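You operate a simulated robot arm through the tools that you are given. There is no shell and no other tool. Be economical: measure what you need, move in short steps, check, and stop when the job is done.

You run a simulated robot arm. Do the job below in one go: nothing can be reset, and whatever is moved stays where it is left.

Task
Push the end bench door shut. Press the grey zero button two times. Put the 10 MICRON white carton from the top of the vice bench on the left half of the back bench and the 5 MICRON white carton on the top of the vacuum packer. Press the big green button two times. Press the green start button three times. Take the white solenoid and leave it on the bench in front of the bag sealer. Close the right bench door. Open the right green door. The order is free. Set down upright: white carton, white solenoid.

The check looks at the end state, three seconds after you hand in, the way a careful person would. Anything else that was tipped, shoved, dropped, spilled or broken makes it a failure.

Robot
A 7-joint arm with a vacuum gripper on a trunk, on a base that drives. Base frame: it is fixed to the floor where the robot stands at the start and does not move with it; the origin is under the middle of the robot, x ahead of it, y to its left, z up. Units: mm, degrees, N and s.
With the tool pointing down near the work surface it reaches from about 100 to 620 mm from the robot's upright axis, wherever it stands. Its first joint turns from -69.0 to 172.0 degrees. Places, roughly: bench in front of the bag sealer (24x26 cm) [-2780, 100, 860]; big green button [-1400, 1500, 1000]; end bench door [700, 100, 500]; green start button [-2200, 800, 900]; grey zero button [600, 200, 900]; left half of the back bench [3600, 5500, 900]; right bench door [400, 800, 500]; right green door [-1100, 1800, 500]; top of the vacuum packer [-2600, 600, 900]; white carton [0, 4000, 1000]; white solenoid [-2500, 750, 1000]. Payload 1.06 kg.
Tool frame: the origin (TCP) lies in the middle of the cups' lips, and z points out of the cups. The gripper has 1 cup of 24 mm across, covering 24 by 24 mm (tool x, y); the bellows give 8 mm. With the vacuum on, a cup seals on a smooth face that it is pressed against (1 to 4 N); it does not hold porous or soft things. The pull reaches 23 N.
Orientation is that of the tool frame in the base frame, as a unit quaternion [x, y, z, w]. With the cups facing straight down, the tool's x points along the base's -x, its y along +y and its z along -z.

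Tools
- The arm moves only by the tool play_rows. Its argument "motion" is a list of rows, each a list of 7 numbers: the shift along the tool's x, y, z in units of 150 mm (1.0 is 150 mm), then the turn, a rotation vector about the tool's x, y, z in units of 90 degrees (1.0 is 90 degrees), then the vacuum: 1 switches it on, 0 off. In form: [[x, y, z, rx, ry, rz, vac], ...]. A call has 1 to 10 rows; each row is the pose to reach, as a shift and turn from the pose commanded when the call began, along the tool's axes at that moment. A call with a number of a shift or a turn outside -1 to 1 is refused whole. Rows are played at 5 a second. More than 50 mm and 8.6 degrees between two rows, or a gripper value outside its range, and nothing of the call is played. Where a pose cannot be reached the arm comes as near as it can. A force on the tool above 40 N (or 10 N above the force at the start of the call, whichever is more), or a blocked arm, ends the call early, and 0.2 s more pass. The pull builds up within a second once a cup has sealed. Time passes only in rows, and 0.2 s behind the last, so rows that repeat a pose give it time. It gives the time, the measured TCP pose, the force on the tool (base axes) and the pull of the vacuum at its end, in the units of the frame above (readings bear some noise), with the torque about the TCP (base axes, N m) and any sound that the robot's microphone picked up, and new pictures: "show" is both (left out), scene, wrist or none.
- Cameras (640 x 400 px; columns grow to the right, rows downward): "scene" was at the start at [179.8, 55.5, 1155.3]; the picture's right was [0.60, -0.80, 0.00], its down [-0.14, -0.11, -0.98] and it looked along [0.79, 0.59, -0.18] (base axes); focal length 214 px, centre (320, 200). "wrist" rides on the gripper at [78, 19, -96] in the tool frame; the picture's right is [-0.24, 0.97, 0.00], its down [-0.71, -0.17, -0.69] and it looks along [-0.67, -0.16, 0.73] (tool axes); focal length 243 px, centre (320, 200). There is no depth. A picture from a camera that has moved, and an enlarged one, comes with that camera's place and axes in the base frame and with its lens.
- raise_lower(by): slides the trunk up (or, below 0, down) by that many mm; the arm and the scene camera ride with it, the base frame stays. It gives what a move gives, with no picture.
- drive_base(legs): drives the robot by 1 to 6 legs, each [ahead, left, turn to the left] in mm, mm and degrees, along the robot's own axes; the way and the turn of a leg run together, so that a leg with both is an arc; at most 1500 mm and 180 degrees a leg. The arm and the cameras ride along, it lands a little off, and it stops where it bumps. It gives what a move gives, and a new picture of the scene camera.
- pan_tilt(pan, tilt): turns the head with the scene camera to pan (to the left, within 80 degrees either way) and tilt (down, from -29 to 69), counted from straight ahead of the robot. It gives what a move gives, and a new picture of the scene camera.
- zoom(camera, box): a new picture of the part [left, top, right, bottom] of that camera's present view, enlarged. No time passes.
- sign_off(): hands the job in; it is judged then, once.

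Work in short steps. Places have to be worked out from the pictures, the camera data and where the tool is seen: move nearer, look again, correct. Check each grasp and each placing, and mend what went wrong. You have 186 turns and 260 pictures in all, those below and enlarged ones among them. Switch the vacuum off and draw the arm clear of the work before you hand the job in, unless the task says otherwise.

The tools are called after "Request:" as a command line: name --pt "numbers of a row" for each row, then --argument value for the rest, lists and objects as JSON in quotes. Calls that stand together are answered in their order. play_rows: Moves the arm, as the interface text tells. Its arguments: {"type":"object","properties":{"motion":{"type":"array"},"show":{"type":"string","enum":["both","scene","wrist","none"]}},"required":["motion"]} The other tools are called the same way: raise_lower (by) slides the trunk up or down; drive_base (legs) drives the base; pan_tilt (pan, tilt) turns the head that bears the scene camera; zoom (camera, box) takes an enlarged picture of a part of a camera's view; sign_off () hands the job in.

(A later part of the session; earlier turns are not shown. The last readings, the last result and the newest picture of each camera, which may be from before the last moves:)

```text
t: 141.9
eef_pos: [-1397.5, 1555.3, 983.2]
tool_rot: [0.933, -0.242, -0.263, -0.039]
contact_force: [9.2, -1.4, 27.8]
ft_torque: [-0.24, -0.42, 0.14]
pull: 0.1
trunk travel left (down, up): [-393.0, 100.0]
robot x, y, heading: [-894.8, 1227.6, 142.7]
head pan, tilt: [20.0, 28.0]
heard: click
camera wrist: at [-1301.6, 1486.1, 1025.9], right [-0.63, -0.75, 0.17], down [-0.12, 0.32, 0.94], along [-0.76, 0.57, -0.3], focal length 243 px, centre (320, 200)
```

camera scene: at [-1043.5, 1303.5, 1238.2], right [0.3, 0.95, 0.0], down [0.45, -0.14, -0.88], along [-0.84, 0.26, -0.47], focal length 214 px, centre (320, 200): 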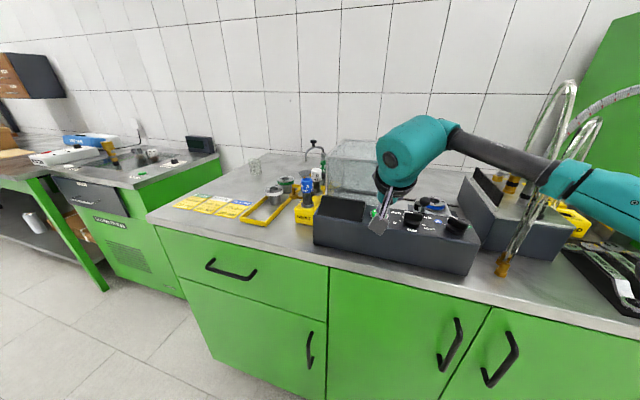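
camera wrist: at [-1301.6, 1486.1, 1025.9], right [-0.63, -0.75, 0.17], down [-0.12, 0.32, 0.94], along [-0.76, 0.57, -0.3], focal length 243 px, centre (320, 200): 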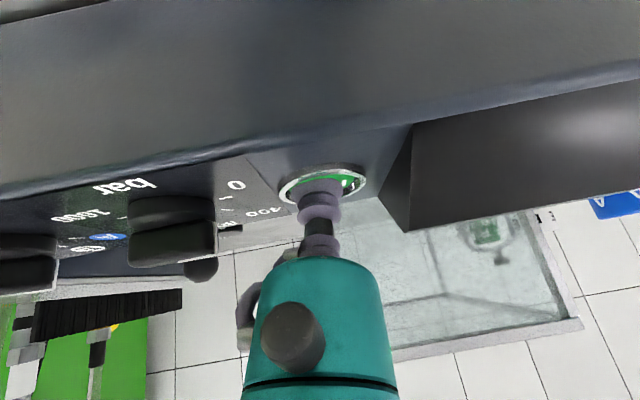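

Click one. I release, press a second time, and retract.

Request:
play_rows --pt "0 0 -0.1 0 0 0 0" --pt "0 0 -0.17 0 0 0 0" --pt "0 0 -0.17 0 0 0 0" --pt "0 0 -0.17 0 0 0 0" --show "none"

Request:
play_rows --pt "0 0 0.07 0 0 0 0" --pt "0 0 0.12 0 0 0 0" --pt "0 0 0.15 0 0 0 0" --pt "0 0 0.17 0 0 0 0" --show "none"

Request:
play_rows --pt "0 0 -0.2 0 0 0 0" --pt "0.1 0 -0.4 0 0 0 0" --pt "0.2 0 -0.6 0 0 0 0" --pt "0.3 0 -0.6 0 0 0 0" --show "wrist"

```text
t: 142.9
eef_pos: [-1387.5, 1552.4, 1000.3]
tool_rot: [0.934, -0.241, -0.26, -0.039]
contact_force: [-0.4, 1.1, 0.6]
ft_torque: [0.0, 0.01, -0.01]
pull: 0.1
trunk travel left (down, up): [-393.0, 100.0]
robot x, y, heading: [-894.7, 1228.9, 142.5]
head pan, tilt: [20.0, 28.0]
```

```text
t: 143.9
eef_pos: [-1397.0, 1557.1, 983.4]
tool_rot: [0.933, -0.242, -0.263, -0.038]
contact_force: [9.6, 0.6, 27.7]
ft_torque: [-0.24, -0.46, 0.25]
pull: 0.0
trunk travel left (down, up): [-393.0, 100.0]
robot x, y, heading: [-896.0, 1229.8, 142.4]
head pan, tilt: [20.0, 28.0]
heard: click
```

```text
t: 144.9
eef_pos: [-1323.2, 1519.8, 1032.9]
tool_rot: [0.934, -0.242, -0.259, -0.039]
contact_force: [0.0, 1.0, -0.7]
ft_torque: [0.0, 0.0, 0.04]
pull: 0.0
trunk travel left (down, up): [-393.0, 100.0]
robot x, y, heading: [-890.9, 1229.5, 142.7]
head pan, tilt: [20.0, 28.0]
camera wrist: at [-1227.5, 1449.7, 1076.1], right [-0.64, -0.75, 0.17], down [-0.13, 0.32, 0.94], along [-0.76, 0.57, -0.3], focal length 243 px, centre (320, 200)
```

wrist: 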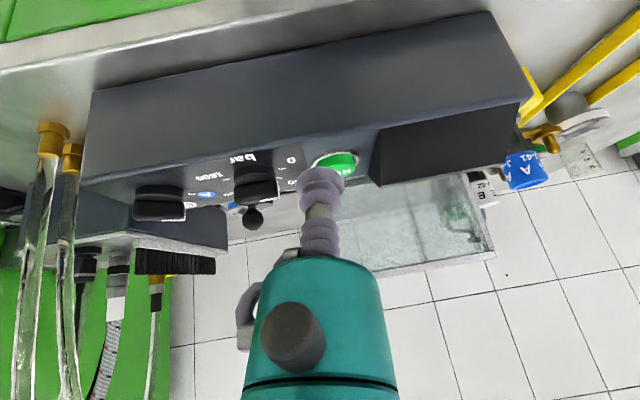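

Big green button done. For the door I will hold it by suction and turn the base about the hinge, with the robot on the left so the elbow stays out. I back off and turn first.

Request:
drive_base --legs '[[-300, -18, 0], [0, 0, -46.6]]'

Request:
raise_lower --by -300

```text
t: 149.0
eef_pos: [-735.0, 1573.1, 1032.8]
tool_rot: [0.764, -0.589, -0.224, -0.136]
contact_force: [-0.2, 0.0, -0.1]
ft_torque: [0.01, -0.01, 0.0]
pull: 0.0
trunk travel left (down, up): [-393.0, 100.0]
robot x, y, heading: [-651.6, 1058.8, 96.1]
head pan, tilt: [20.0, 28.0]
camera scene: at [-697.3, 1221.4, 1238.2], right [0.9, 0.44, 0.0], down [0.21, -0.42, -0.88], along [-0.39, 0.79, -0.47], focal length 214 px, centre (320, 200)
```

scene: 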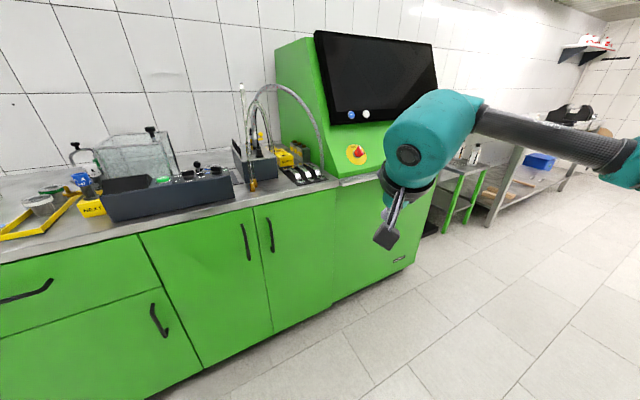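

```text
t: 152.0
eef_pos: [-734.1, 1573.3, 732.6]
tool_rot: [0.765, -0.589, -0.224, -0.137]
contact_force: [0.0, 0.9, 0.3]
ft_torque: [-0.04, 0.02, -0.01]
pull: 0.0
trunk travel left (down, up): [-93.0, 400.0]
robot x, y, heading: [-647.4, 1066.3, 96.4]
head pan, tilt: [20.0, 28.0]
```

Refined: seam at (-1209,1717), hinge (-1002,2006), facing heading 144.4°. I rotate the tool to face the door horizontally.

Request:
play_rows --pt "0 0 0 -0.041 -0.069 -0.028 0" --pt "0 0 0 -0.083 -0.139 -0.056 0" --pt "0 0 0 -0.124 -0.208 -0.085 0" --pt "0 0 0 -0.165 -0.278 -0.113 0" --pt "0 0 0 -0.207 -0.347 -0.141 0" --pt "0 0 0 -0.248 -0.417 -0.169 0" --pt "0 0 0 -0.289 -0.486 -0.198 0" --pt "0 0 0 -0.331 -0.556 -0.226 0" --pt "0 0 0 -0.372 -0.625 -0.254 0" --show "both"

```text
t: 154.0
eef_pos: [-735.8, 1573.8, 732.8]
tool_rot: [0.673, -0.215, -0.673, -0.216]
contact_force: [0.0, -0.5, -0.1]
ft_torque: [0.0, -0.01, -0.01]
pull: 0.1
trunk travel left (down, up): [-93.0, 400.0]
robot x, y, heading: [-647.8, 1063.0, 96.4]
head pan, tilt: [20.0, 28.0]
camera scene: at [-707.2, 1309.3, 920.8], right [0.9, 0.44, 0.0], down [0.21, -0.42, -0.88], along [-0.39, 0.79, -0.47], focal length 214 px, centre (320, 200)
camera wrist: at [-667.4, 1501.5, 654.0], right [-0.57, -0.79, 0.23], down [0.66, -0.26, 0.71], along [-0.5, 0.55, 0.67], focal length 243 px, centre (320, 200)
```

scene: 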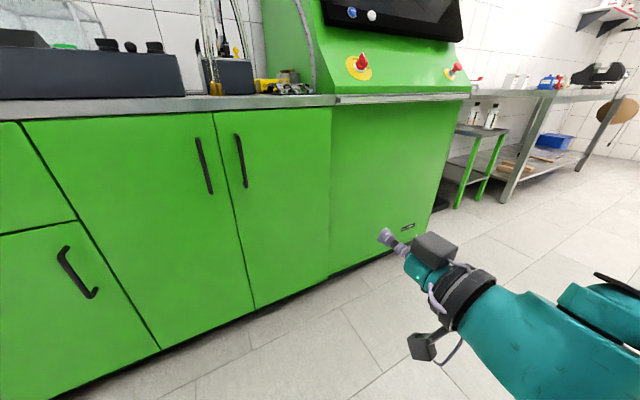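
wrist: 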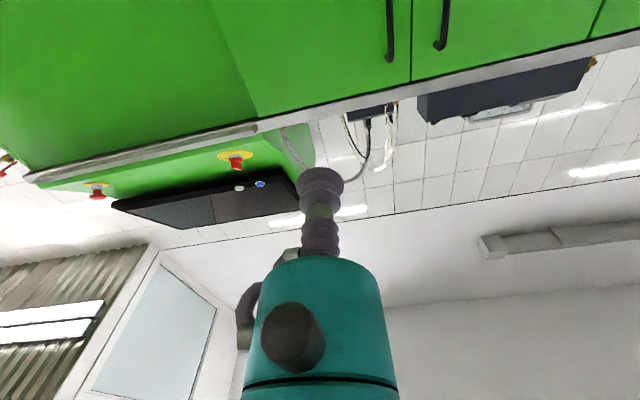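

The tool faces the door squarely. I drive it toward the spot 230 mm left of the hinge, stopping about 120 mm short.

Request:
drive_base --legs '[[205, 272, 0]]'

Request:
play_rows --pt "0 0 0.2 0 0 0 0" --pt "0 0 0.4 0 0 0 0" --pt "0 0 0.5 0 0 0 0" --show "both"

```text
t: 157.0
eef_pos: [-1026.7, 1747.4, 733.5]
tool_rot: [0.674, -0.217, -0.672, -0.218]
contact_force: [0.2, -0.6, -0.1]
ft_torque: [-0.02, -0.03, 0.01]
pull: 0.1
trunk travel left (down, up): [-93.0, 400.0]
robot x, y, heading: [-940.6, 1237.2, 96.5]
head pan, tilt: [20.0, 28.0]
camera scene: at [-998.0, 1483.0, 920.8], right [0.9, 0.44, 0.0], down [0.21, -0.42, -0.88], along [-0.39, 0.79, -0.47], focal length 214 px, centre (320, 200)
```

scene: 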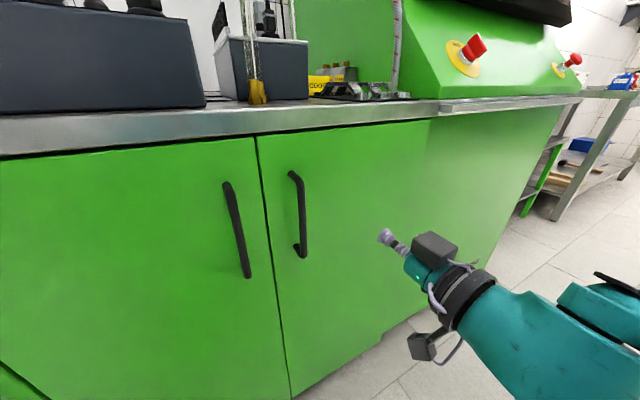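

```text
t: 157.8
eef_pos: [-1086.6, 1789.5, 731.4]
tool_rot: [0.674, -0.217, -0.672, -0.217]
contact_force: [0.6, -0.8, 0.1]
ft_torque: [0.02, 0.04, 0.03]
pull: 0.1
trunk travel left (down, up): [-93.0, 400.0]
robot x, y, heading: [-936.1, 1235.6, 96.1]
head pan, tilt: [20.0, 28.0]
camera scene: at [-998.0, 1483.0, 920.8], right [0.9, 0.44, 0.0], down [0.21, -0.42, -0.88], along [-0.39, 0.79, -0.47], focal length 214 px, centre (320, 200)
camera wrist: at [-1018.7, 1719.4, 653.9], right [-0.57, -0.79, 0.23], down [0.66, -0.26, 0.71], along [-0.5, 0.56, 0.67], focal length 243 px, centre (320, 200)
```

scene: 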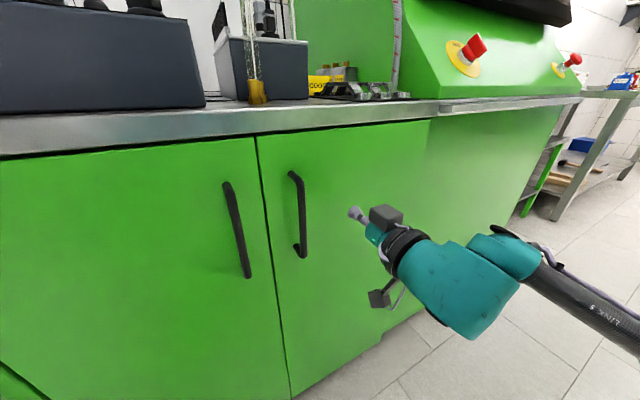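
wrist: 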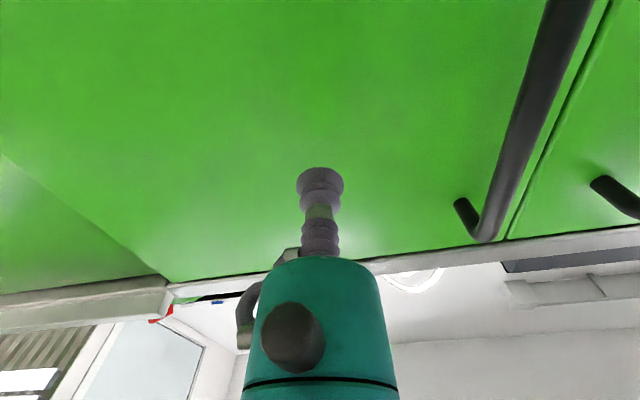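

The cup is about 50 mm off the face, 220 mm from the hinge. I switch the vacuum on and advance gently until contact.

Request:
play_rows --pt "0 0 0.15 0 0 0 1" --pt "0 0 0.25 0 0 0 1" --pt "0 0 0.29 0 0 0 1" --pt "0 0 0.32 0 0 0 1" --pt "0 0 0.34 0 0 0 1" --show "none"

```text
t: 159.0
eef_pos: [-1126.9, 1817.2, 731.9]
tool_rot: [0.673, -0.216, -0.673, -0.216]
contact_force: [25.0, -24.7, -6.8]
ft_torque: [0.15, -0.04, -0.03]
pull: 23.4
trunk travel left (down, up): [-93.0, 400.0]
robot x, y, heading: [-939.2, 1237.1, 96.7]
head pan, tilt: [20.0, 28.0]
```

Sealed with a pull of 23 N. I relax the pressing, then turn the base 6° about the hinge as a first pull.

Request:
play_rows --pt "0 0 -0.05 0 0 0 1" --pt "0 0 -0.08 0 0 0 1" --show "none"

Request:
drive_base --legs '[[-3, -80, 6]]'

```text
t: 159.6
eef_pos: [-1118.6, 1814.6, 733.9]
tool_rot: [0.674, -0.216, -0.673, -0.217]
contact_force: [-3.8, 1.9, -1.5]
ft_torque: [-0.04, 0.02, 0.11]
pull: 23.2
trunk travel left (down, up): [-93.0, 400.0]
robot x, y, heading: [-941.1, 1234.8, 96.4]
head pan, tilt: [20.0, 28.0]
```

```text
t: 161.0
eef_pos: [-1097.6, 1802.2, 732.9]
tool_rot: [0.684, -0.182, -0.683, -0.182]
contact_force: [0.9, 1.8, -0.2]
ft_torque: [-0.08, 0.04, 0.11]
pull: 22.7
trunk travel left (down, up): [-93.0, 400.0]
robot x, y, heading: [-862.1, 1245.4, 102.3]
head pan, tilt: [20.0, 28.0]
camera scene: at [-942.8, 1485.9, 920.8], right [0.84, 0.53, 0.0], down [0.25, -0.4, -0.88], along [-0.47, 0.75, -0.47], focal length 214 px, centre (320, 200)
```

scene: 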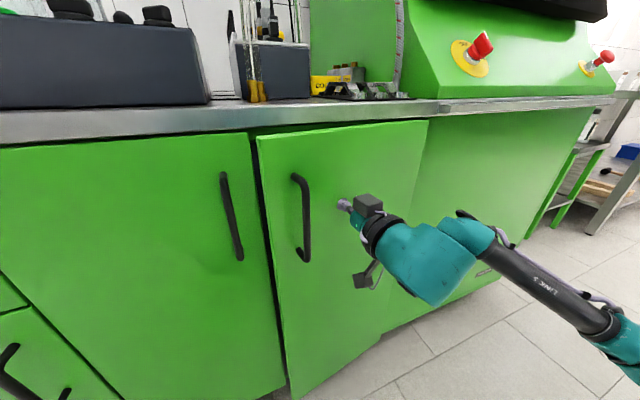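

The door opens with it. I continue with three more arcs of 10°.

Request:
drive_base --legs '[[-4, -133, 10], [-4, -133, 10], [-4, -133, 10]]'

```text
t: 165.7
eef_pos: [-987.0, 1779.4, 732.5]
tool_rot: [0.707, 0.003, -0.707, 0.003]
contact_force: [-1.3, 6.0, -1.5]
ft_torque: [-0.11, 0.0, 0.2]
pull: 23.2
trunk travel left (down, up): [-93.0, 400.0]
robot x, y, heading: [-498.0, 1419.6, 132.5]
head pan, tilt: [20.0, 28.0]
camera scene: at [-693.8, 1584.7, 920.7], right [0.46, 0.89, 0.0], down [0.42, -0.22, -0.88], along [-0.78, 0.41, -0.47], focal length 214 px, centre (320, 200)
```

scene: 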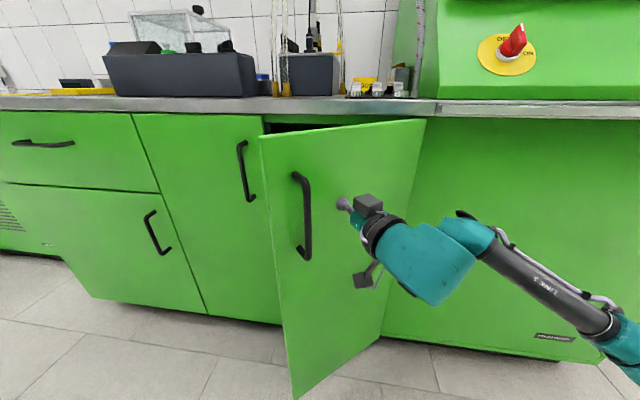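

36° open and still sealed. Three more arcs of 10°.

Request:
drive_base --legs '[[-4, -133, 10], [-4, -133, 10], [-4, -133, 10]]'

```text
t: 170.3
eef_pos: [-881.6, 1814.4, 731.9]
tool_rot: [0.682, 0.187, -0.681, 0.187]
contact_force: [-6.7, 6.8, 0.2]
ft_torque: [0.01, 0.01, 0.24]
pull: 23.2
trunk travel left (down, up): [-93.0, 400.0]
robot x, y, heading: [-278.7, 1744.9, 163.1]
head pan, tilt: [20.0, 28.0]
camera scene: at [-529.2, 1793.2, 920.7], right [-0.05, 1.0, 0.0], down [0.47, 0.02, -0.88], along [-0.88, -0.05, -0.47], focal length 214 px, centre (320, 200)
```

scene: 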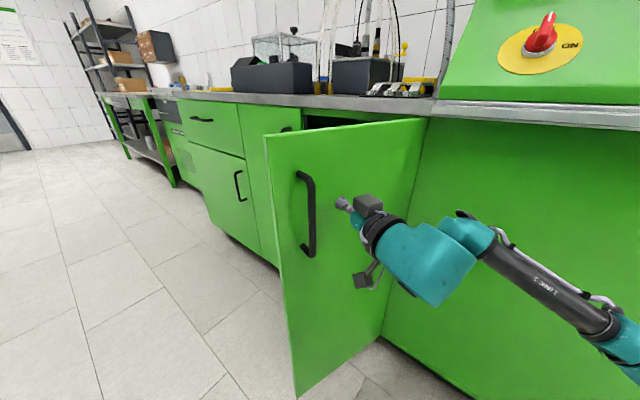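

66° open. One more arc of 14° makes it clearly open.

Request:
drive_base --legs '[[-5, -186, 14]]'

```text
t: 172.6
eef_pos: [-842.7, 1842.8, 732.6]
tool_rot: [0.653, 0.272, -0.652, 0.272]
contact_force: [-7.4, 4.9, 0.6]
ft_torque: [0.0, 0.07, 0.07]
pull: 22.4
trunk travel left (down, up): [-93.0, 400.0]
robot x, y, heading: [-242.4, 1931.2, 177.5]
head pan, tilt: [20.0, 28.0]
camera scene: at [-496.0, 1910.9, 920.7], right [-0.3, 0.95, 0.0], down [0.45, 0.14, -0.88], along [-0.84, -0.26, -0.47], focal length 214 px, centre (320, 200)
```

scene: 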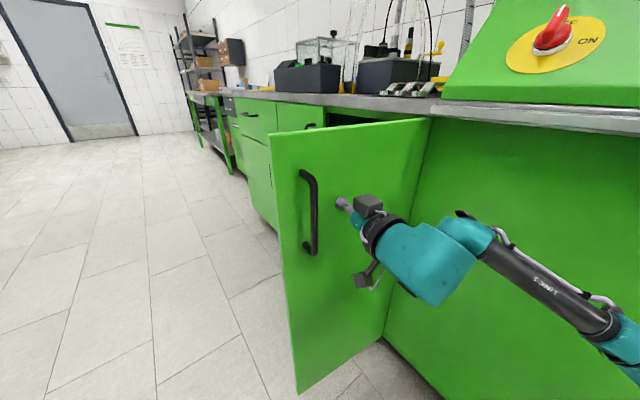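

80° open. I release the vacuum, wait, and draw the cup straight back.

Request:
play_rows --pt "0 0 0 0 0 0 0" --pt "0 0 0 0 0 0 0" --pt "0 0 0 0 0 0 0" --pt "0 0 0 0 0 0 0" --pt "0 0 -0.05 0 0 0 0" --pt "0 0 -0.15 0 0 0 0" --pt "0 0 -0.3 0 0 0 0" --show "none"

Request:
drive_base --legs '[[-200, 0, 0]]'

```text
t: 174.2
eef_pos: [-808.4, 1876.6, 733.3]
tool_rot: [0.654, 0.272, -0.652, 0.271]
contact_force: [-0.2, 0.3, -1.1]
ft_torque: [0.02, 0.01, 0.01]
pull: 0.0
trunk travel left (down, up): [-93.0, 400.0]
robot x, y, heading: [-244.9, 1929.4, 177.3]
head pan, tilt: [20.0, 28.0]
```

```text
t: 175.8
eef_pos: [-608.1, 1863.9, 732.5]
tool_rot: [0.653, 0.274, -0.651, 0.273]
contact_force: [-0.2, -0.2, -0.1]
ft_torque: [0.0, 0.0, 0.0]
pull: 0.0
trunk travel left (down, up): [-93.0, 400.0]
robot x, y, heading: [-46.1, 1920.2, 177.5]
head pan, tilt: [20.0, 28.0]
camera scene: at [-294.8, 1900.7, 920.8], right [-0.3, 0.95, 0.0], down [0.45, 0.14, -0.88], along [-0.84, -0.27, -0.47], focal length 214 px, centre (320, 200)
```

scene: 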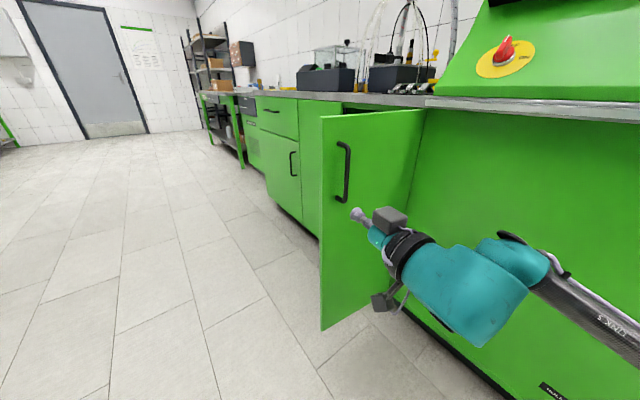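

The door stays open. Next the cartons: I raise the trunk, turn toward the vice bench and swing the tool back to vertical on the way.

Request:
raise_lower --by 250

Request:
play_rows --pt "0 0 0 0 0.095 0 0" --pt "0 0 0 0 0.19 0 0" --pt "0 0 0 0 0.285 0 0" --pt "0 0 0 0 0.38 0 0" --pt "0 0 0 0 0.475 0 0" --pt "0 0 0 0 0.57 0 0" --pt "0 0 0 0 0.665 0 0" --pt "0 0 0 0 0.76 0 0" --pt "0 0 0 0 0.855 0 0" --pt "0 0 0 0 0.95 0 0" --show "none"

Request:
drive_base --legs '[[0, 0, -87]]'

```text
t: 178.4
eef_pos: [-608.7, 1864.3, 981.6]
tool_rot: [0.653, 0.274, -0.651, 0.273]
contact_force: [0.7, -0.2, 0.0]
ft_torque: [0.01, 0.04, 0.0]
pull: 0.0
trunk travel left (down, up): [-343.0, 150.0]
robot x, y, heading: [-40.1, 1922.1, 177.6]
head pan, tilt: [20.0, 28.0]
```

```text
t: 180.6
eef_pos: [-570.1, 1878.9, 936.2]
tool_rot: [0.915, 0.382, -0.121, 0.049]
contact_force: [-0.1, 0.1, 1.0]
ft_torque: [-0.01, -0.01, -0.02]
pull: 0.0
out of reach, approached as far as the arm can: row 8, 9, 10
trunk travel left (down, up): [-343.0, 150.0]
robot x, y, heading: [-40.3, 1923.6, 177.7]
head pan, tilt: [20.0, 28.0]
```

```text
t: 184.8
eef_pos: [-94.8, 2447.2, 934.0]
tool_rot: [0.921, -0.367, -0.122, -0.049]
contact_force: [0.5, 0.2, -0.4]
ft_torque: [-0.02, -0.01, 0.02]
pull: 0.0
trunk travel left (down, up): [-343.0, 150.0]
robot x, y, heading: [-41.5, 1918.7, 88.7]
head pan, tilt: [20.0, 28.0]
camera scene: at [-69.5, 2100.0, 1185.0], right [0.95, 0.32, 0.0], down [0.15, -0.44, -0.88], along [-0.28, 0.84, -0.47], focal length 214 px, centre (320, 200)
```

scene: 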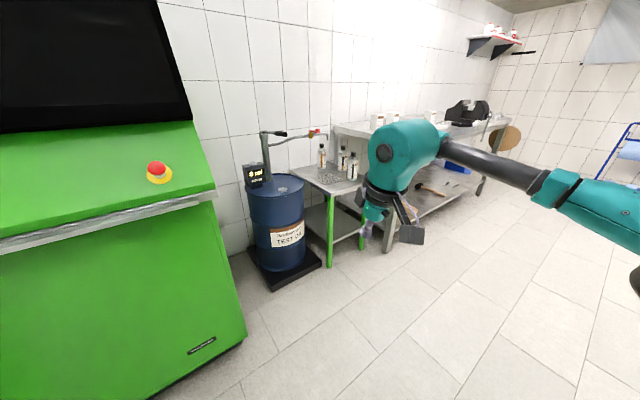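

The vice bench is ahead to the right of the drum. I drive nearer along the aisle, then straighten the tool.

Request:
drive_base --legs '[[1250, -660, 0]]'

Request:
play_rows --pt "0 0 0 0 0.03 0.085 0" --pt "0 0 0 0 0.06 0.17 0" --pt "0 0 0 0 0.09 0.25 0" --pt "0 0 0 0 0.12 0.33 0" --pt "0 0 0 0 0.15 0.41 0" --pt "0 0 0 0 0.16 0.5 0" --show "none"

Request:
pan_tilt --pan 45 --tilt 18

```text
t: 191.8
eef_pos: [579.6, 3677.4, 935.7]
tool_rot: [0.924, -0.359, -0.123, -0.048]
contact_force: [-0.1, -0.5, 0.0]
ft_torque: [-0.02, 0.0, 0.01]
pull: 0.1
trunk travel left (down, up): [-343.0, 150.0]
robot x, y, heading: [640.4, 3153.9, 89.5]
head pan, tilt: [20.0, 28.0]
camera scene: at [610.5, 3330.5, 1185.0], right [0.94, 0.34, 0.0], down [0.16, -0.44, -0.88], along [-0.3, 0.83, -0.47], focal length 214 px, centre (320, 200)
```

scene: 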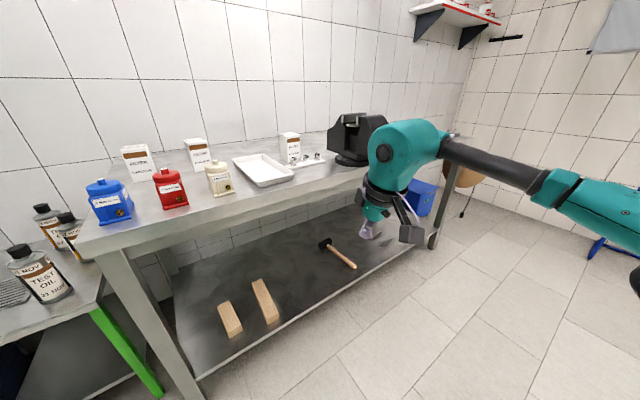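

```text
t: 193.2
eef_pos: [578.6, 3676.0, 936.3]
tool_rot: [0.724, -0.688, -0.018, 0.047]
contact_force: [1.1, -0.7, 0.0]
ft_torque: [-0.01, -0.01, 0.0]
pull: 0.1
trunk travel left (down, up): [-343.0, 150.0]
robot x, y, heading: [640.1, 3155.0, 89.6]
head pan, tilt: [20.0, 28.0]
```

```text
t: 194.1
eef_pos: [579.6, 3677.6, 935.7]
tool_rot: [0.724, -0.688, -0.018, 0.046]
contact_force: [0.7, -0.4, -0.4]
ft_torque: [-0.05, -0.03, 0.01]
pull: 0.1
trunk travel left (down, up): [-343.0, 150.0]
robot x, y, heading: [641.7, 3151.9, 89.5]
head pan, tilt: [45.0, 18.0]
camera scene: at [575.6, 3310.9, 1201.1], right [0.71, 0.7, 0.0], down [0.22, -0.22, -0.95], along [-0.67, 0.68, -0.31], focal length 214 px, centre (320, 200)
```

scene: 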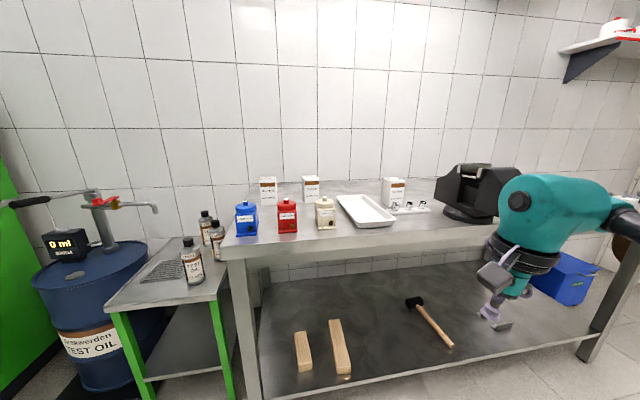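

Three white cartons stand on the vice bench. I zoom in to read them.

Request:
zoom --camera "scene" --box '[225, 165, 345, 240]'

Request:
zoom --camera "scene" --box '[335, 165, 455, 240]'

```text
5.33 times, centred on (285, 202) of scene
camera zoom: at [575.6, 3310.9, 1201.1], right [0.71, 0.7, 0.0], down [0.22, -0.22, -0.95], along [-0.67, 0.68, -0.31], focal length 1144 px, centre (507, 187)
```

zoom: 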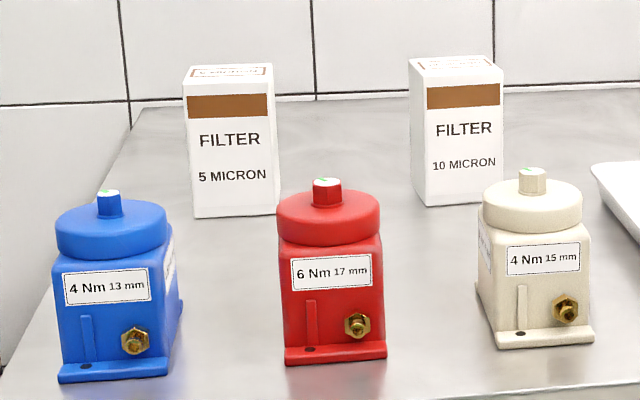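

```text
5.33 times, centred on (395, 202) of scene
camera zoom: at [575.6, 3310.9, 1201.1], right [0.71, 0.7, 0.0], down [0.22, -0.22, -0.95], along [-0.67, 0.68, -0.31], focal length 1144 px, centre (-80, 187)
```

zoom: 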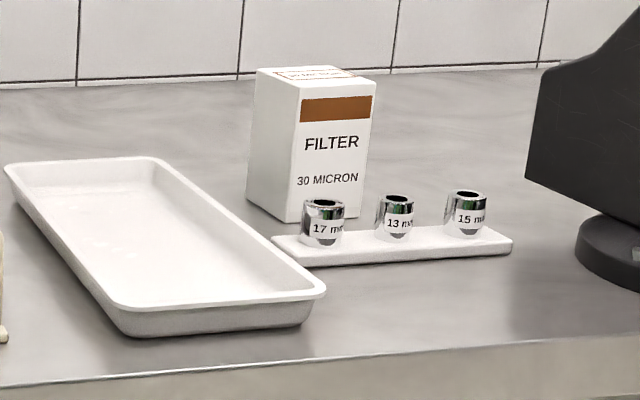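

The 5 MICRON carton is at about (-195,3785) and the 10 MICRON one at about (-90,3935), both ~330 mm behind the bench edge. I check the robot's own footprint to know how close I can stand.

Request:
pan_tilt --pan 30 --tilt 69

```text
t: 195.3
eef_pos: [579.1, 3675.2, 935.2]
tool_rot: [0.725, -0.687, -0.018, 0.046]
contact_force: [-1.0, -0.4, 0.1]
ft_torque: [-0.02, -0.06, -0.03]
pull: 0.0
trunk travel left (down, up): [-343.0, 150.0]
robot x, y, heading: [643.1, 3151.0, 89.5]
head pan, tilt: [30.0, 68.8]
camera scene: at [613.4, 3293.1, 1130.4], right [0.87, 0.5, 0.0], down [0.46, -0.81, -0.36], along [-0.18, 0.32, -0.93], focal length 214 px, centre (320, 200)
```

scene: 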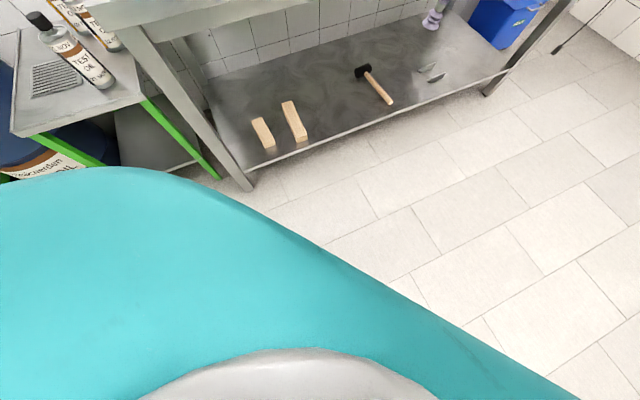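

The body hides the base. I test the arm's real vertical reach here in free air: up 60 mm and forward 90 mm.

Request:
play_rows --pt "-0.1 0 -0.2 0 0.03 0 0" --pt "-0.2 0 -0.4 0 0.06 0 0" --pt "-0.4 0 -0.4 0 0.06 0 0" --pt "-0.6 0 -0.4 0 0.06 0 0" --show "none"

Request:
raise_lower --by -100

Request:
play_rows --pt "-0.2 0 -0.2 0 0 0 0" --pt "-0.4 0 -0.4 0 0 0 0" --pt "-0.6 0 -0.6 0 0 0 0" --show "none"

```text
t: 196.3
eef_pos: [593.3, 3720.7, 984.5]
tool_rot: [0.724, -0.685, 0.016, 0.08]
contact_force: [-0.1, 0.5, 0.7]
ft_torque: [0.01, 0.04, 0.06]
pull: 0.0
out of reach, approached as far as the arm can: row 3, 4
trunk travel left (down, up): [-343.0, 150.0]
robot x, y, heading: [638.0, 3153.5, 89.8]
head pan, tilt: [30.0, 68.8]
```

```text
t: 197.6
eef_pos: [592.4, 3717.7, 884.3]
tool_rot: [0.724, -0.685, 0.016, 0.079]
contact_force: [0.2, -0.4, 0.1]
ft_torque: [-0.04, -0.01, 0.0]
pull: 0.1
trunk travel left (down, up): [-243.0, 250.0]
robot x, y, heading: [640.8, 3155.0, 89.8]
head pan, tilt: [30.0, 68.8]
```

```text
t: 198.4
eef_pos: [604.3, 3734.1, 917.7]
tool_rot: [0.725, -0.684, 0.015, 0.077]
contact_force: [-0.2, 0.3, 0.3]
ft_torque: [-0.03, -0.01, 0.02]
pull: 0.1
out of reach, approached as far as the arm can: row 1, 2, 3
trunk travel left (down, up): [-243.0, 250.0]
robot x, y, heading: [637.5, 3150.5, 89.5]
head pan, tilt: [30.0, 68.8]
```

Vertical reach ends near 580 mm from the robot's middle. I look down to the left and ahead to judge how close the body can come to the bench.

Request:
pan_tilt --pan 80 --tilt 60

Request:
pan_tilt --pan 0 --tilt 69

```text
t: 199.6
eef_pos: [604.2, 3734.3, 916.4]
tool_rot: [0.725, -0.684, 0.017, 0.079]
contact_force: [0.4, -0.1, -0.3]
ft_torque: [-0.01, -0.02, 0.03]
pull: 0.1
trunk travel left (down, up): [-243.0, 250.0]
robot x, y, heading: [637.8, 3153.1, 90.0]
head pan, tilt: [80.0, 60.0]
camera scene: at [575.7, 3278.6, 1042.1], right [0.18, 0.98, 0.0], down [0.85, -0.16, -0.5], along [-0.49, 0.09, -0.87], focal length 214 px, centre (320, 200)
```

scene: 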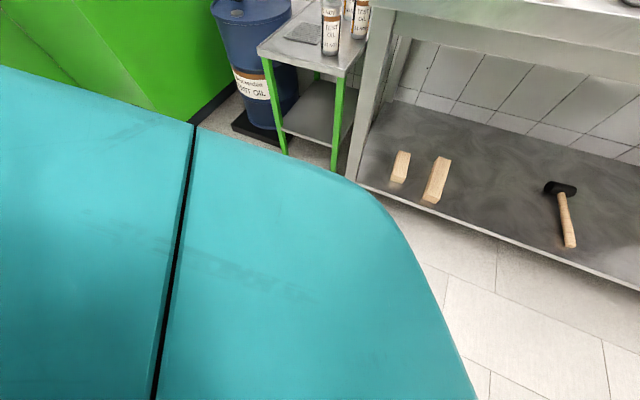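

```text
t: 201.1
eef_pos: [604.6, 3732.1, 916.2]
tool_rot: [0.724, -0.685, 0.016, 0.078]
contact_force: [0.8, -0.1, 0.4]
ft_torque: [0.0, -0.03, 0.01]
pull: 0.0
trunk travel left (down, up): [-243.0, 250.0]
robot x, y, heading: [639.7, 3150.1, 89.7]
head pan, tilt: [0.0, 68.8]
camera scene: at [641.5, 3322.6, 1032.7], right [1.0, 0.0, 0.0], down [0.0, -0.93, -0.36], along [0.0, 0.36, -0.93], focal length 214 px, centre (320, 200)
```

scene: 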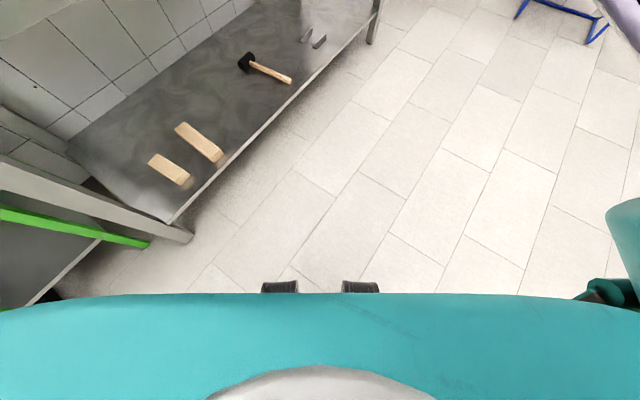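

The body and front wheels reach only about 170 mm ahead, so I can stand close to the bench. I raise the tool and turn to face it.

Request:
raise_lower --by 160

Request:
drive_base --legs '[[0, 0, 54.5]]'

Request:
pan_tilt --pan 15 --tilt 28

```text
t: 202.9
eef_pos: [608.5, 3706.0, 1164.3]
tool_rot: [0.729, -0.683, -0.046, 0.012]
contact_force: [-0.1, -0.4, -0.7]
ft_torque: [0.01, -0.03, 0.01]
pull: 0.0
trunk travel left (down, up): [-403.0, 90.0]
robot x, y, heading: [639.2, 3150.0, 89.6]
head pan, tilt: [0.0, 68.8]
```

```text
t: 205.8
eef_pos: [171.7, 3447.0, 1164.4]
tool_rot: [0.96, -0.275, -0.036, 0.031]
contact_force: [0.7, -0.3, 0.5]
ft_torque: [-0.02, 0.01, -0.02]
pull: 0.1
trunk travel left (down, up): [-403.0, 90.0]
robot x, y, heading: [641.7, 3152.3, 144.1]
head pan, tilt: [0.0, 68.8]
camera scene: at [536.2, 3228.0, 1194.9], right [0.59, 0.81, 0.0], down [0.76, -0.55, -0.36], along [-0.29, 0.21, -0.93], focal length 214 px, centre (320, 200)
```

scene: 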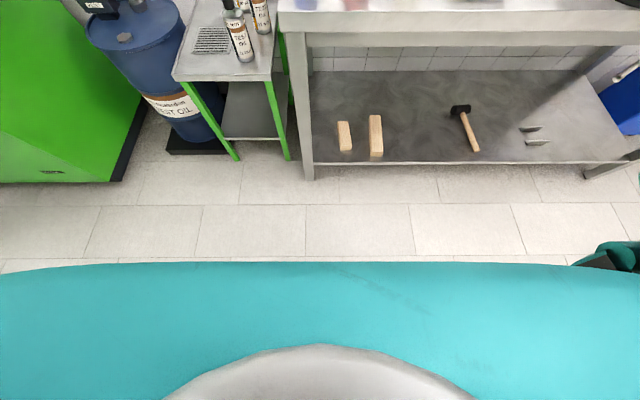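

```text
t: 206.8
eef_pos: [170.4, 3447.2, 1165.2]
tool_rot: [0.961, -0.274, -0.036, 0.031]
contact_force: [0.4, -0.5, 0.6]
ft_torque: [0.02, 0.01, 0.03]
pull: 0.1
trunk travel left (down, up): [-403.0, 90.0]
robot x, y, heading: [642.2, 3150.6, 144.0]
head pan, tilt: [15.0, 28.0]
camera scene: at [496.4, 3227.8, 1249.5], right [0.36, 0.93, 0.0], down [0.44, -0.17, -0.88], along [-0.82, 0.31, -0.47], focal length 214 px, centre (320, 200)
```

scene: 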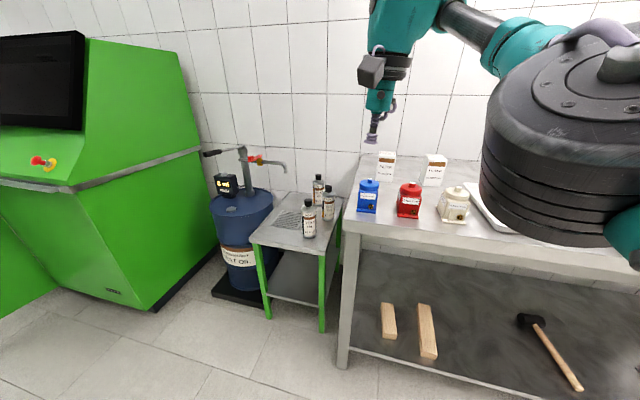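

The bench is parallel to my facing. I drive 430 mm nearer, with the tool high over the bench, and look from there.

Request:
drive_base --legs '[[430, -50, 0]]'

Request:
play_rows --pt "0 0 0 0 0 0 0" --show "wrist"

```text
t: 209.5
eef_pos: [-155.6, 3746.4, 1162.5]
tool_rot: [0.96, -0.275, -0.036, 0.031]
contact_force: [0.2, -1.0, -0.7]
ft_torque: [-0.02, 0.03, 0.0]
pull: 0.1
trunk travel left (down, up): [-403.0, 90.0]
robot x, y, heading: [316.2, 3450.8, 143.9]
head pan, tilt: [15.0, 28.0]
camera scene: at [170.2, 3526.6, 1249.5], right [0.36, 0.93, 0.0], down [0.44, -0.17, -0.88], along [-0.82, 0.32, -0.47], focal length 214 px, centre (320, 200)
```

scene: 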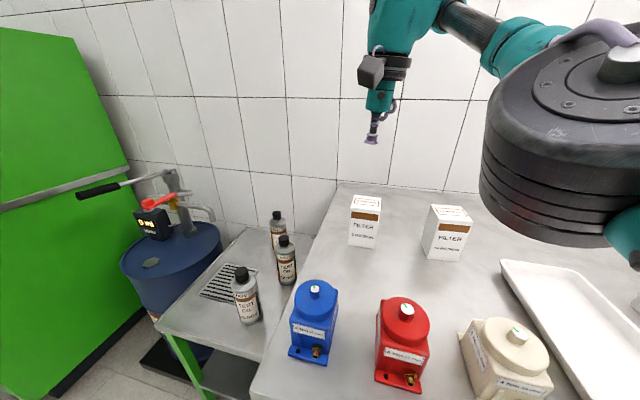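

```text
t: 209.9
eef_pos: [-153.2, 3746.4, 1164.3]
tool_rot: [0.96, -0.275, -0.037, 0.032]
contact_force: [-0.2, 0.3, -1.2]
ft_torque: [0.0, -0.01, 0.01]
pull: 0.0
trunk travel left (down, up): [-403.0, 90.0]
robot x, y, heading: [316.5, 3452.7, 144.1]
head pan, tilt: [15.0, 28.0]
camera wrist: at [-88.1, 3692.5, 1256.1], right [-0.71, -0.7, 0.09], down [-0.45, 0.55, 0.71], along [-0.54, 0.46, -0.7], focal length 243 px, centre (320, 200)
```

wrist: 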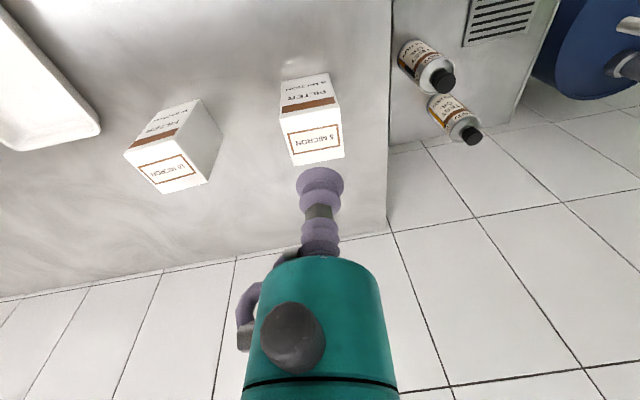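

Triangulated: the 5 MICRON carton's top is at (-213, 3798, 998). I close in by 50 mm and lower the trunk 90 mm.

Request:
drive_base --legs '[[50, 7, 0]]'

Request:
raise_lower --by -95

Request:
play_rows --pt "-0.1 0 0 0.026 0.017 0 0" --pt "-0.2 0 0 0.052 0.034 0 0" --pt "-0.2 0 0 0.052 0.034 0 0" --show "both"

```text
t: 211.0
eef_pos: [-187.1, 3764.8, 1162.6]
tool_rot: [0.96, -0.277, -0.035, 0.031]
contact_force: [0.4, 0.3, -0.4]
ft_torque: [0.0, -0.01, -0.05]
pull: 0.0
trunk travel left (down, up): [-403.0, 90.0]
robot x, y, heading: [282.1, 3469.3, 143.8]
head pan, tilt: [15.0, 28.0]
stopped in leg 1: the robot was blocked; the commanded pose is now the measured one
camera scene: at [137.2, 3544.1, 1249.7], right [0.36, 0.93, 0.0], down [0.44, -0.17, -0.88], along [-0.82, 0.32, -0.47], focal length 214 px, centre (320, 200)
```

scene: 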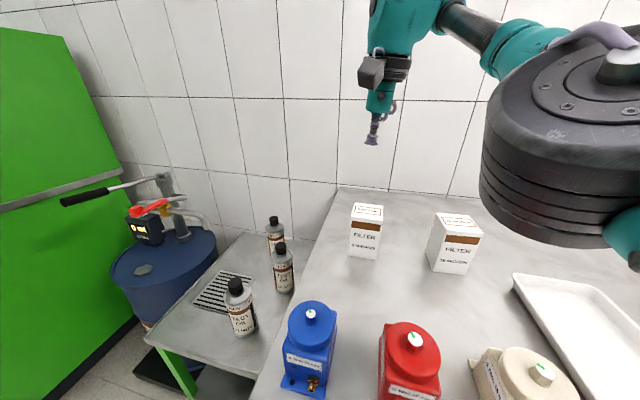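

```text
t: 212.3
eef_pos: [-187.7, 3764.2, 1068.0]
tool_rot: [0.96, -0.276, -0.035, 0.032]
contact_force: [0.0, -0.1, 0.8]
ft_torque: [-0.01, -0.02, 0.02]
pull: 0.0
trunk travel left (down, up): [-308.0, 185.0]
robot x, y, heading: [280.3, 3470.0, 144.1]
head pan, tilt: [15.0, 28.0]
```

```text
t: 213.1
eef_pos: [-195.0, 3770.3, 1067.9]
tool_rot: [0.961, -0.274, -0.016, 0.015]
contact_force: [0.5, 0.6, -0.7]
ft_torque: [0.0, -0.02, -0.01]
pull: 0.0
out of reach, approached as far as the arm can: row 1, 2, 3
trunk travel left (down, up): [-308.0, 185.0]
robot x, y, heading: [282.9, 3468.0, 144.1]
head pan, tilt: [15.0, 28.0]
camera scene: at [115.0, 3560.3, 1150.6], right [0.36, 0.93, 0.0], down [0.44, -0.17, -0.88], along [-0.82, 0.32, -0.47], focal length 214 px, centre (320, 200)
camera wrist: at [-134.1, 3714.6, 1161.0], right [-0.71, -0.7, 0.04], down [-0.48, 0.53, 0.69], along [-0.51, 0.47, -0.72], focal length 243 px, centre (320, 200)
```

scene: 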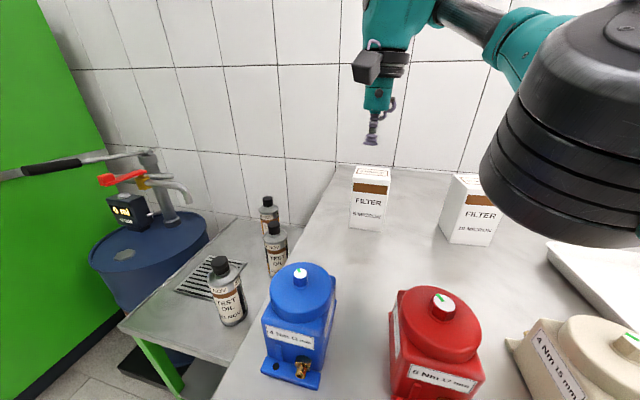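
wrist: 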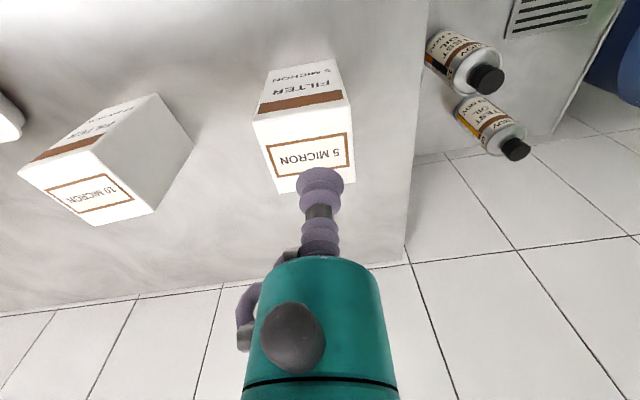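

The base touched its limit at the bench, and the reach is nearly enough. I move 27 mm forward, 14 mm right and down toward the carton top.

Request:
play_rows --pt "0 -0.05 0.15 0 0 0 0" --pt "-0.1 -0.09 0.3 0.01 0.01 0 0" --pt "-0.18 -0.09 0.33 0.02 0.01 0 0" --pt "-0.18 -0.09 0.33 0.02 0.01 0 0" --show "wrist"

```text
t: 214.1
eef_pos: [-200.1, 3790.2, 1022.2]
tool_rot: [0.961, -0.276, 0.01, -0.006]
contact_force: [-0.1, 0.5, 0.2]
ft_torque: [0.0, 0.0, -0.02]
pull: 0.1
out of reach, approached as far as the arm can: row 3, 4
trunk travel left (down, up): [-308.0, 185.0]
robot x, y, heading: [281.1, 3465.4, 144.0]
head pan, tilt: [15.0, 28.0]
camera wrist: at [-144.5, 3731.6, 1117.1], right [-0.71, -0.7, -0.02], down [-0.53, 0.52, 0.68], along [-0.46, 0.49, -0.74], focal length 243 px, centre (320, 200)
```

wrist: 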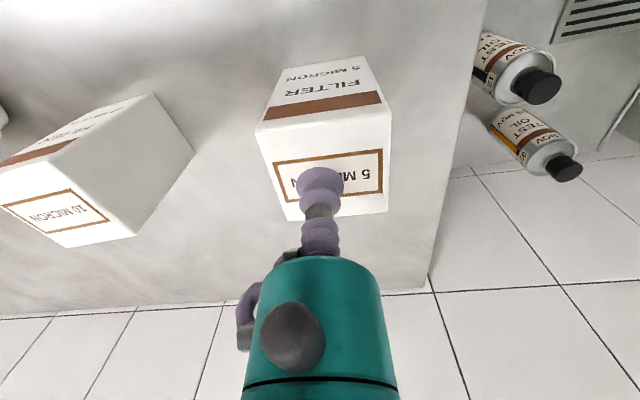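

The cup is now right over the carton's top. I switch on the vacuum and descend in small steps.

Request:
play_rows --pt "0 0 0.08 0 0 0 1" --pt "0 0 0.12 0 0 0 1" --pt "0 0 0.15 0 0 0 1" --pt "0 0 0.17 0 0 0 1" --pt "0 0 0.19 0 0 0 1" --pt "0 0 0.19 0 0 0 1" --show "wrist"

```text
t: 215.1
eef_pos: [-197.6, 3791.3, 1002.1]
tool_rot: [0.961, -0.278, 0.008, -0.012]
contact_force: [2.9, 1.7, 10.0]
ft_torque: [-0.2, 0.1, 0.09]
pull: 22.7
trunk travel left (down, up): [-308.0, 185.0]
robot x, y, heading: [280.0, 3467.7, 144.1]
head pan, tilt: [15.0, 28.0]
stopped in row 5: the force on the tool passed its limit at 44 N (the readings are from after the stop); the commanded pose is now the measured one
camera wrist: at [-142.6, 3731.2, 1096.4], right [-0.72, -0.7, -0.03], down [-0.52, 0.51, 0.68], along [-0.46, 0.51, -0.73], focal length 243 px, centre (320, 200)
```

wrist: 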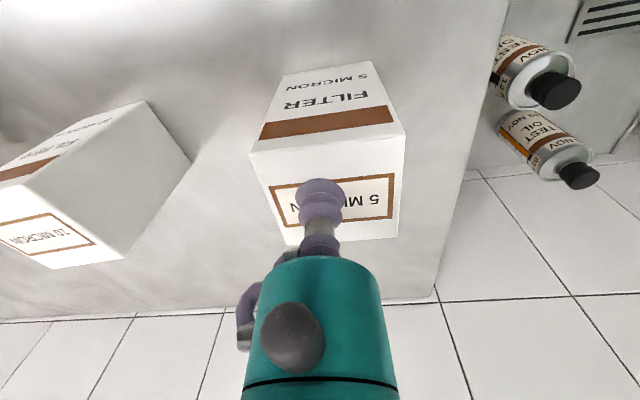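

Sealed at 22.7 N. I lift by raising the trunk 140 mm and check the grasp.

Request:
raise_lower --by 140

Request:
drive_base --legs '[[-450, 0, 0]]'

```text
t: 216.8
eef_pos: [-169.5, 3769.8, 1249.8]
tool_rot: [0.956, -0.277, -0.085, -0.047]
contact_force: [0.1, 0.0, -2.1]
ft_torque: [-0.04, -0.03, -0.02]
pull: 22.6
trunk travel left (down, up): [-448.0, 45.0]
robot x, y, heading: [280.9, 3467.3, 144.1]
head pan, tilt: [15.0, 28.0]
```

```text
t: 219.5
eef_pos: [196.7, 3505.3, 1252.1]
tool_rot: [0.955, -0.28, -0.085, -0.047]
contact_force: [0.4, 0.0, -1.9]
ft_torque: [0.0, 0.02, -0.03]
pull: 23.1
trunk travel left (down, up): [-448.0, 45.0]
robot x, y, heading: [648.0, 3201.7, 143.7]
head pan, tilt: [15.0, 28.0]
camera scene: at [522.4, 3263.5, 1302.6], right [0.36, 0.93, 0.0], down [0.44, -0.17, -0.88], along [-0.82, 0.32, -0.47], focal length 214 px, centre (320, 200)
```

scene: 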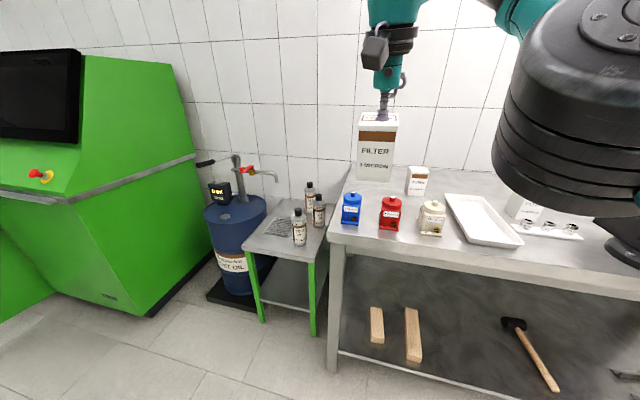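

The 5 MICRON carton hangs upright on the cup. I carry it down the aisle toward the vacuum packer, keeping clear of the open door.

Request:
drive_base --legs '[[-300, 0, 0], [0, 0, 90], [1500, 0, 0], [1400, 0, 0]]'

```text
t: 238.9
eef_pos: [-1092.0, 243.8, 1251.2]
tool_rot: [0.874, 0.477, -0.093, 0.027]
contact_force: [0.1, 0.9, -2.8]
ft_torque: [0.02, -0.02, -0.02]
pull: 22.3
trunk travel left (down, up): [-448.0, 45.0]
robot x, y, heading: [-792.4, 690.1, -126.3]
head pan, tilt: [15.0, 28.0]
camera scene: at [-850.6, 569.2, 1302.5], right [-0.93, 0.36, 0.0], down [0.17, 0.44, -0.88], along [-0.32, -0.82, -0.47], focal length 214 px, centre (320, 200)
```

scene: 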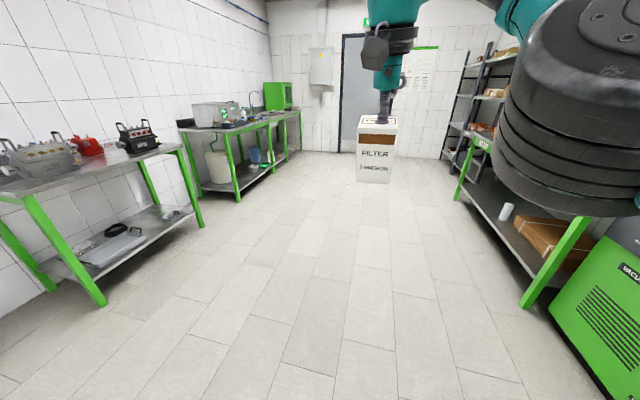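

The vacuum packer is on the right, next to the cabinet. I drive on and turn to face it.

Request:
drive_base --legs '[[1150, -200, 0], [0, 0, -90]]'

Request:
pan_tilt --pan 0 --tilt 25

```text
t: 248.8
eef_pos: [-2077.8, 190.5, 1251.6]
tool_rot: [0.952, -0.292, -0.084, -0.048]
contact_force: [0.4, -0.5, -1.6]
ft_torque: [-0.03, -0.06, 0.02]
pull: 22.8
trunk travel left (down, up): [-448.0, 45.0]
robot x, y, heading: [-1637.7, -121.9, 142.6]
head pan, tilt: [15.0, 28.0]
camera scene: at [-1758.8, -59.3, 1302.6], right [0.38, 0.92, 0.0], down [0.43, -0.18, -0.88], along [-0.81, 0.34, -0.47], focal length 214 px, centre (320, 200)
```

scene: 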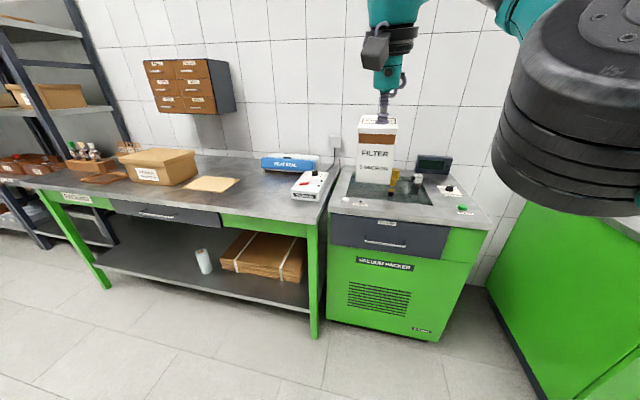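

```text
t: 249.5
eef_pos: [-2076.9, 189.6, 1250.8]
tool_rot: [0.952, -0.291, -0.084, -0.048]
contact_force: [-0.5, 0.1, -1.3]
ft_torque: [-0.04, -0.01, -0.04]
pull: 22.9
trunk travel left (down, up): [-448.0, 45.0]
robot x, y, heading: [-1635.2, -122.1, 142.5]
head pan, tilt: [0.0, 25.0]
camera scene: at [-1747.6, -38.2, 1307.3], right [0.61, 0.79, 0.0], down [0.34, -0.26, -0.91], along [-0.72, 0.55, -0.42], focal length 214 px, centre (320, 200)
```

scene: 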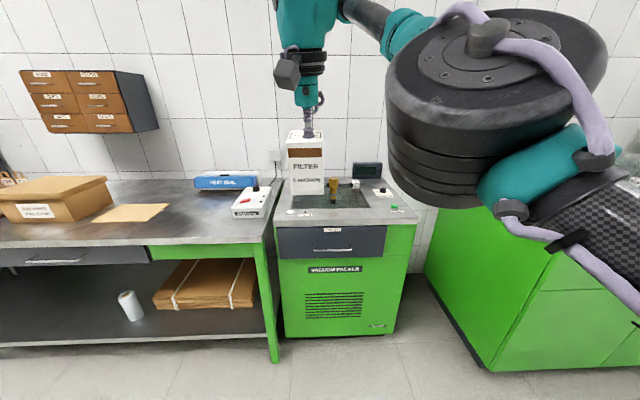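

Request:
zoom --camera "scene" --box '[180, 145, 430, 260]'

```text
2.56 times, centred on (305, 202) of scene
camera zoom: at [-1747.6, -38.2, 1307.3], right [0.61, 0.79, 0.0], down [0.34, -0.26, -0.91], along [-0.72, 0.55, -0.42], focal length 549 px, centre (358, 194)
```

zoom: 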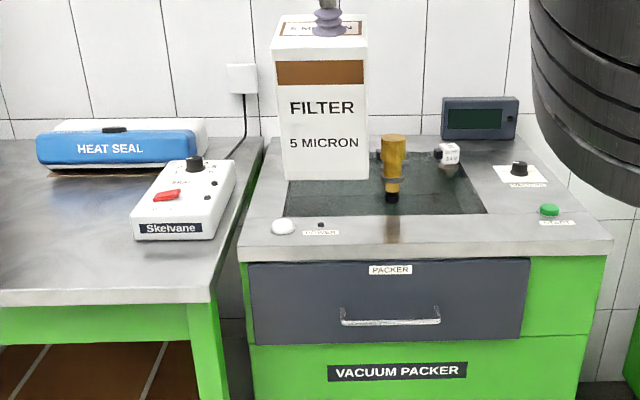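

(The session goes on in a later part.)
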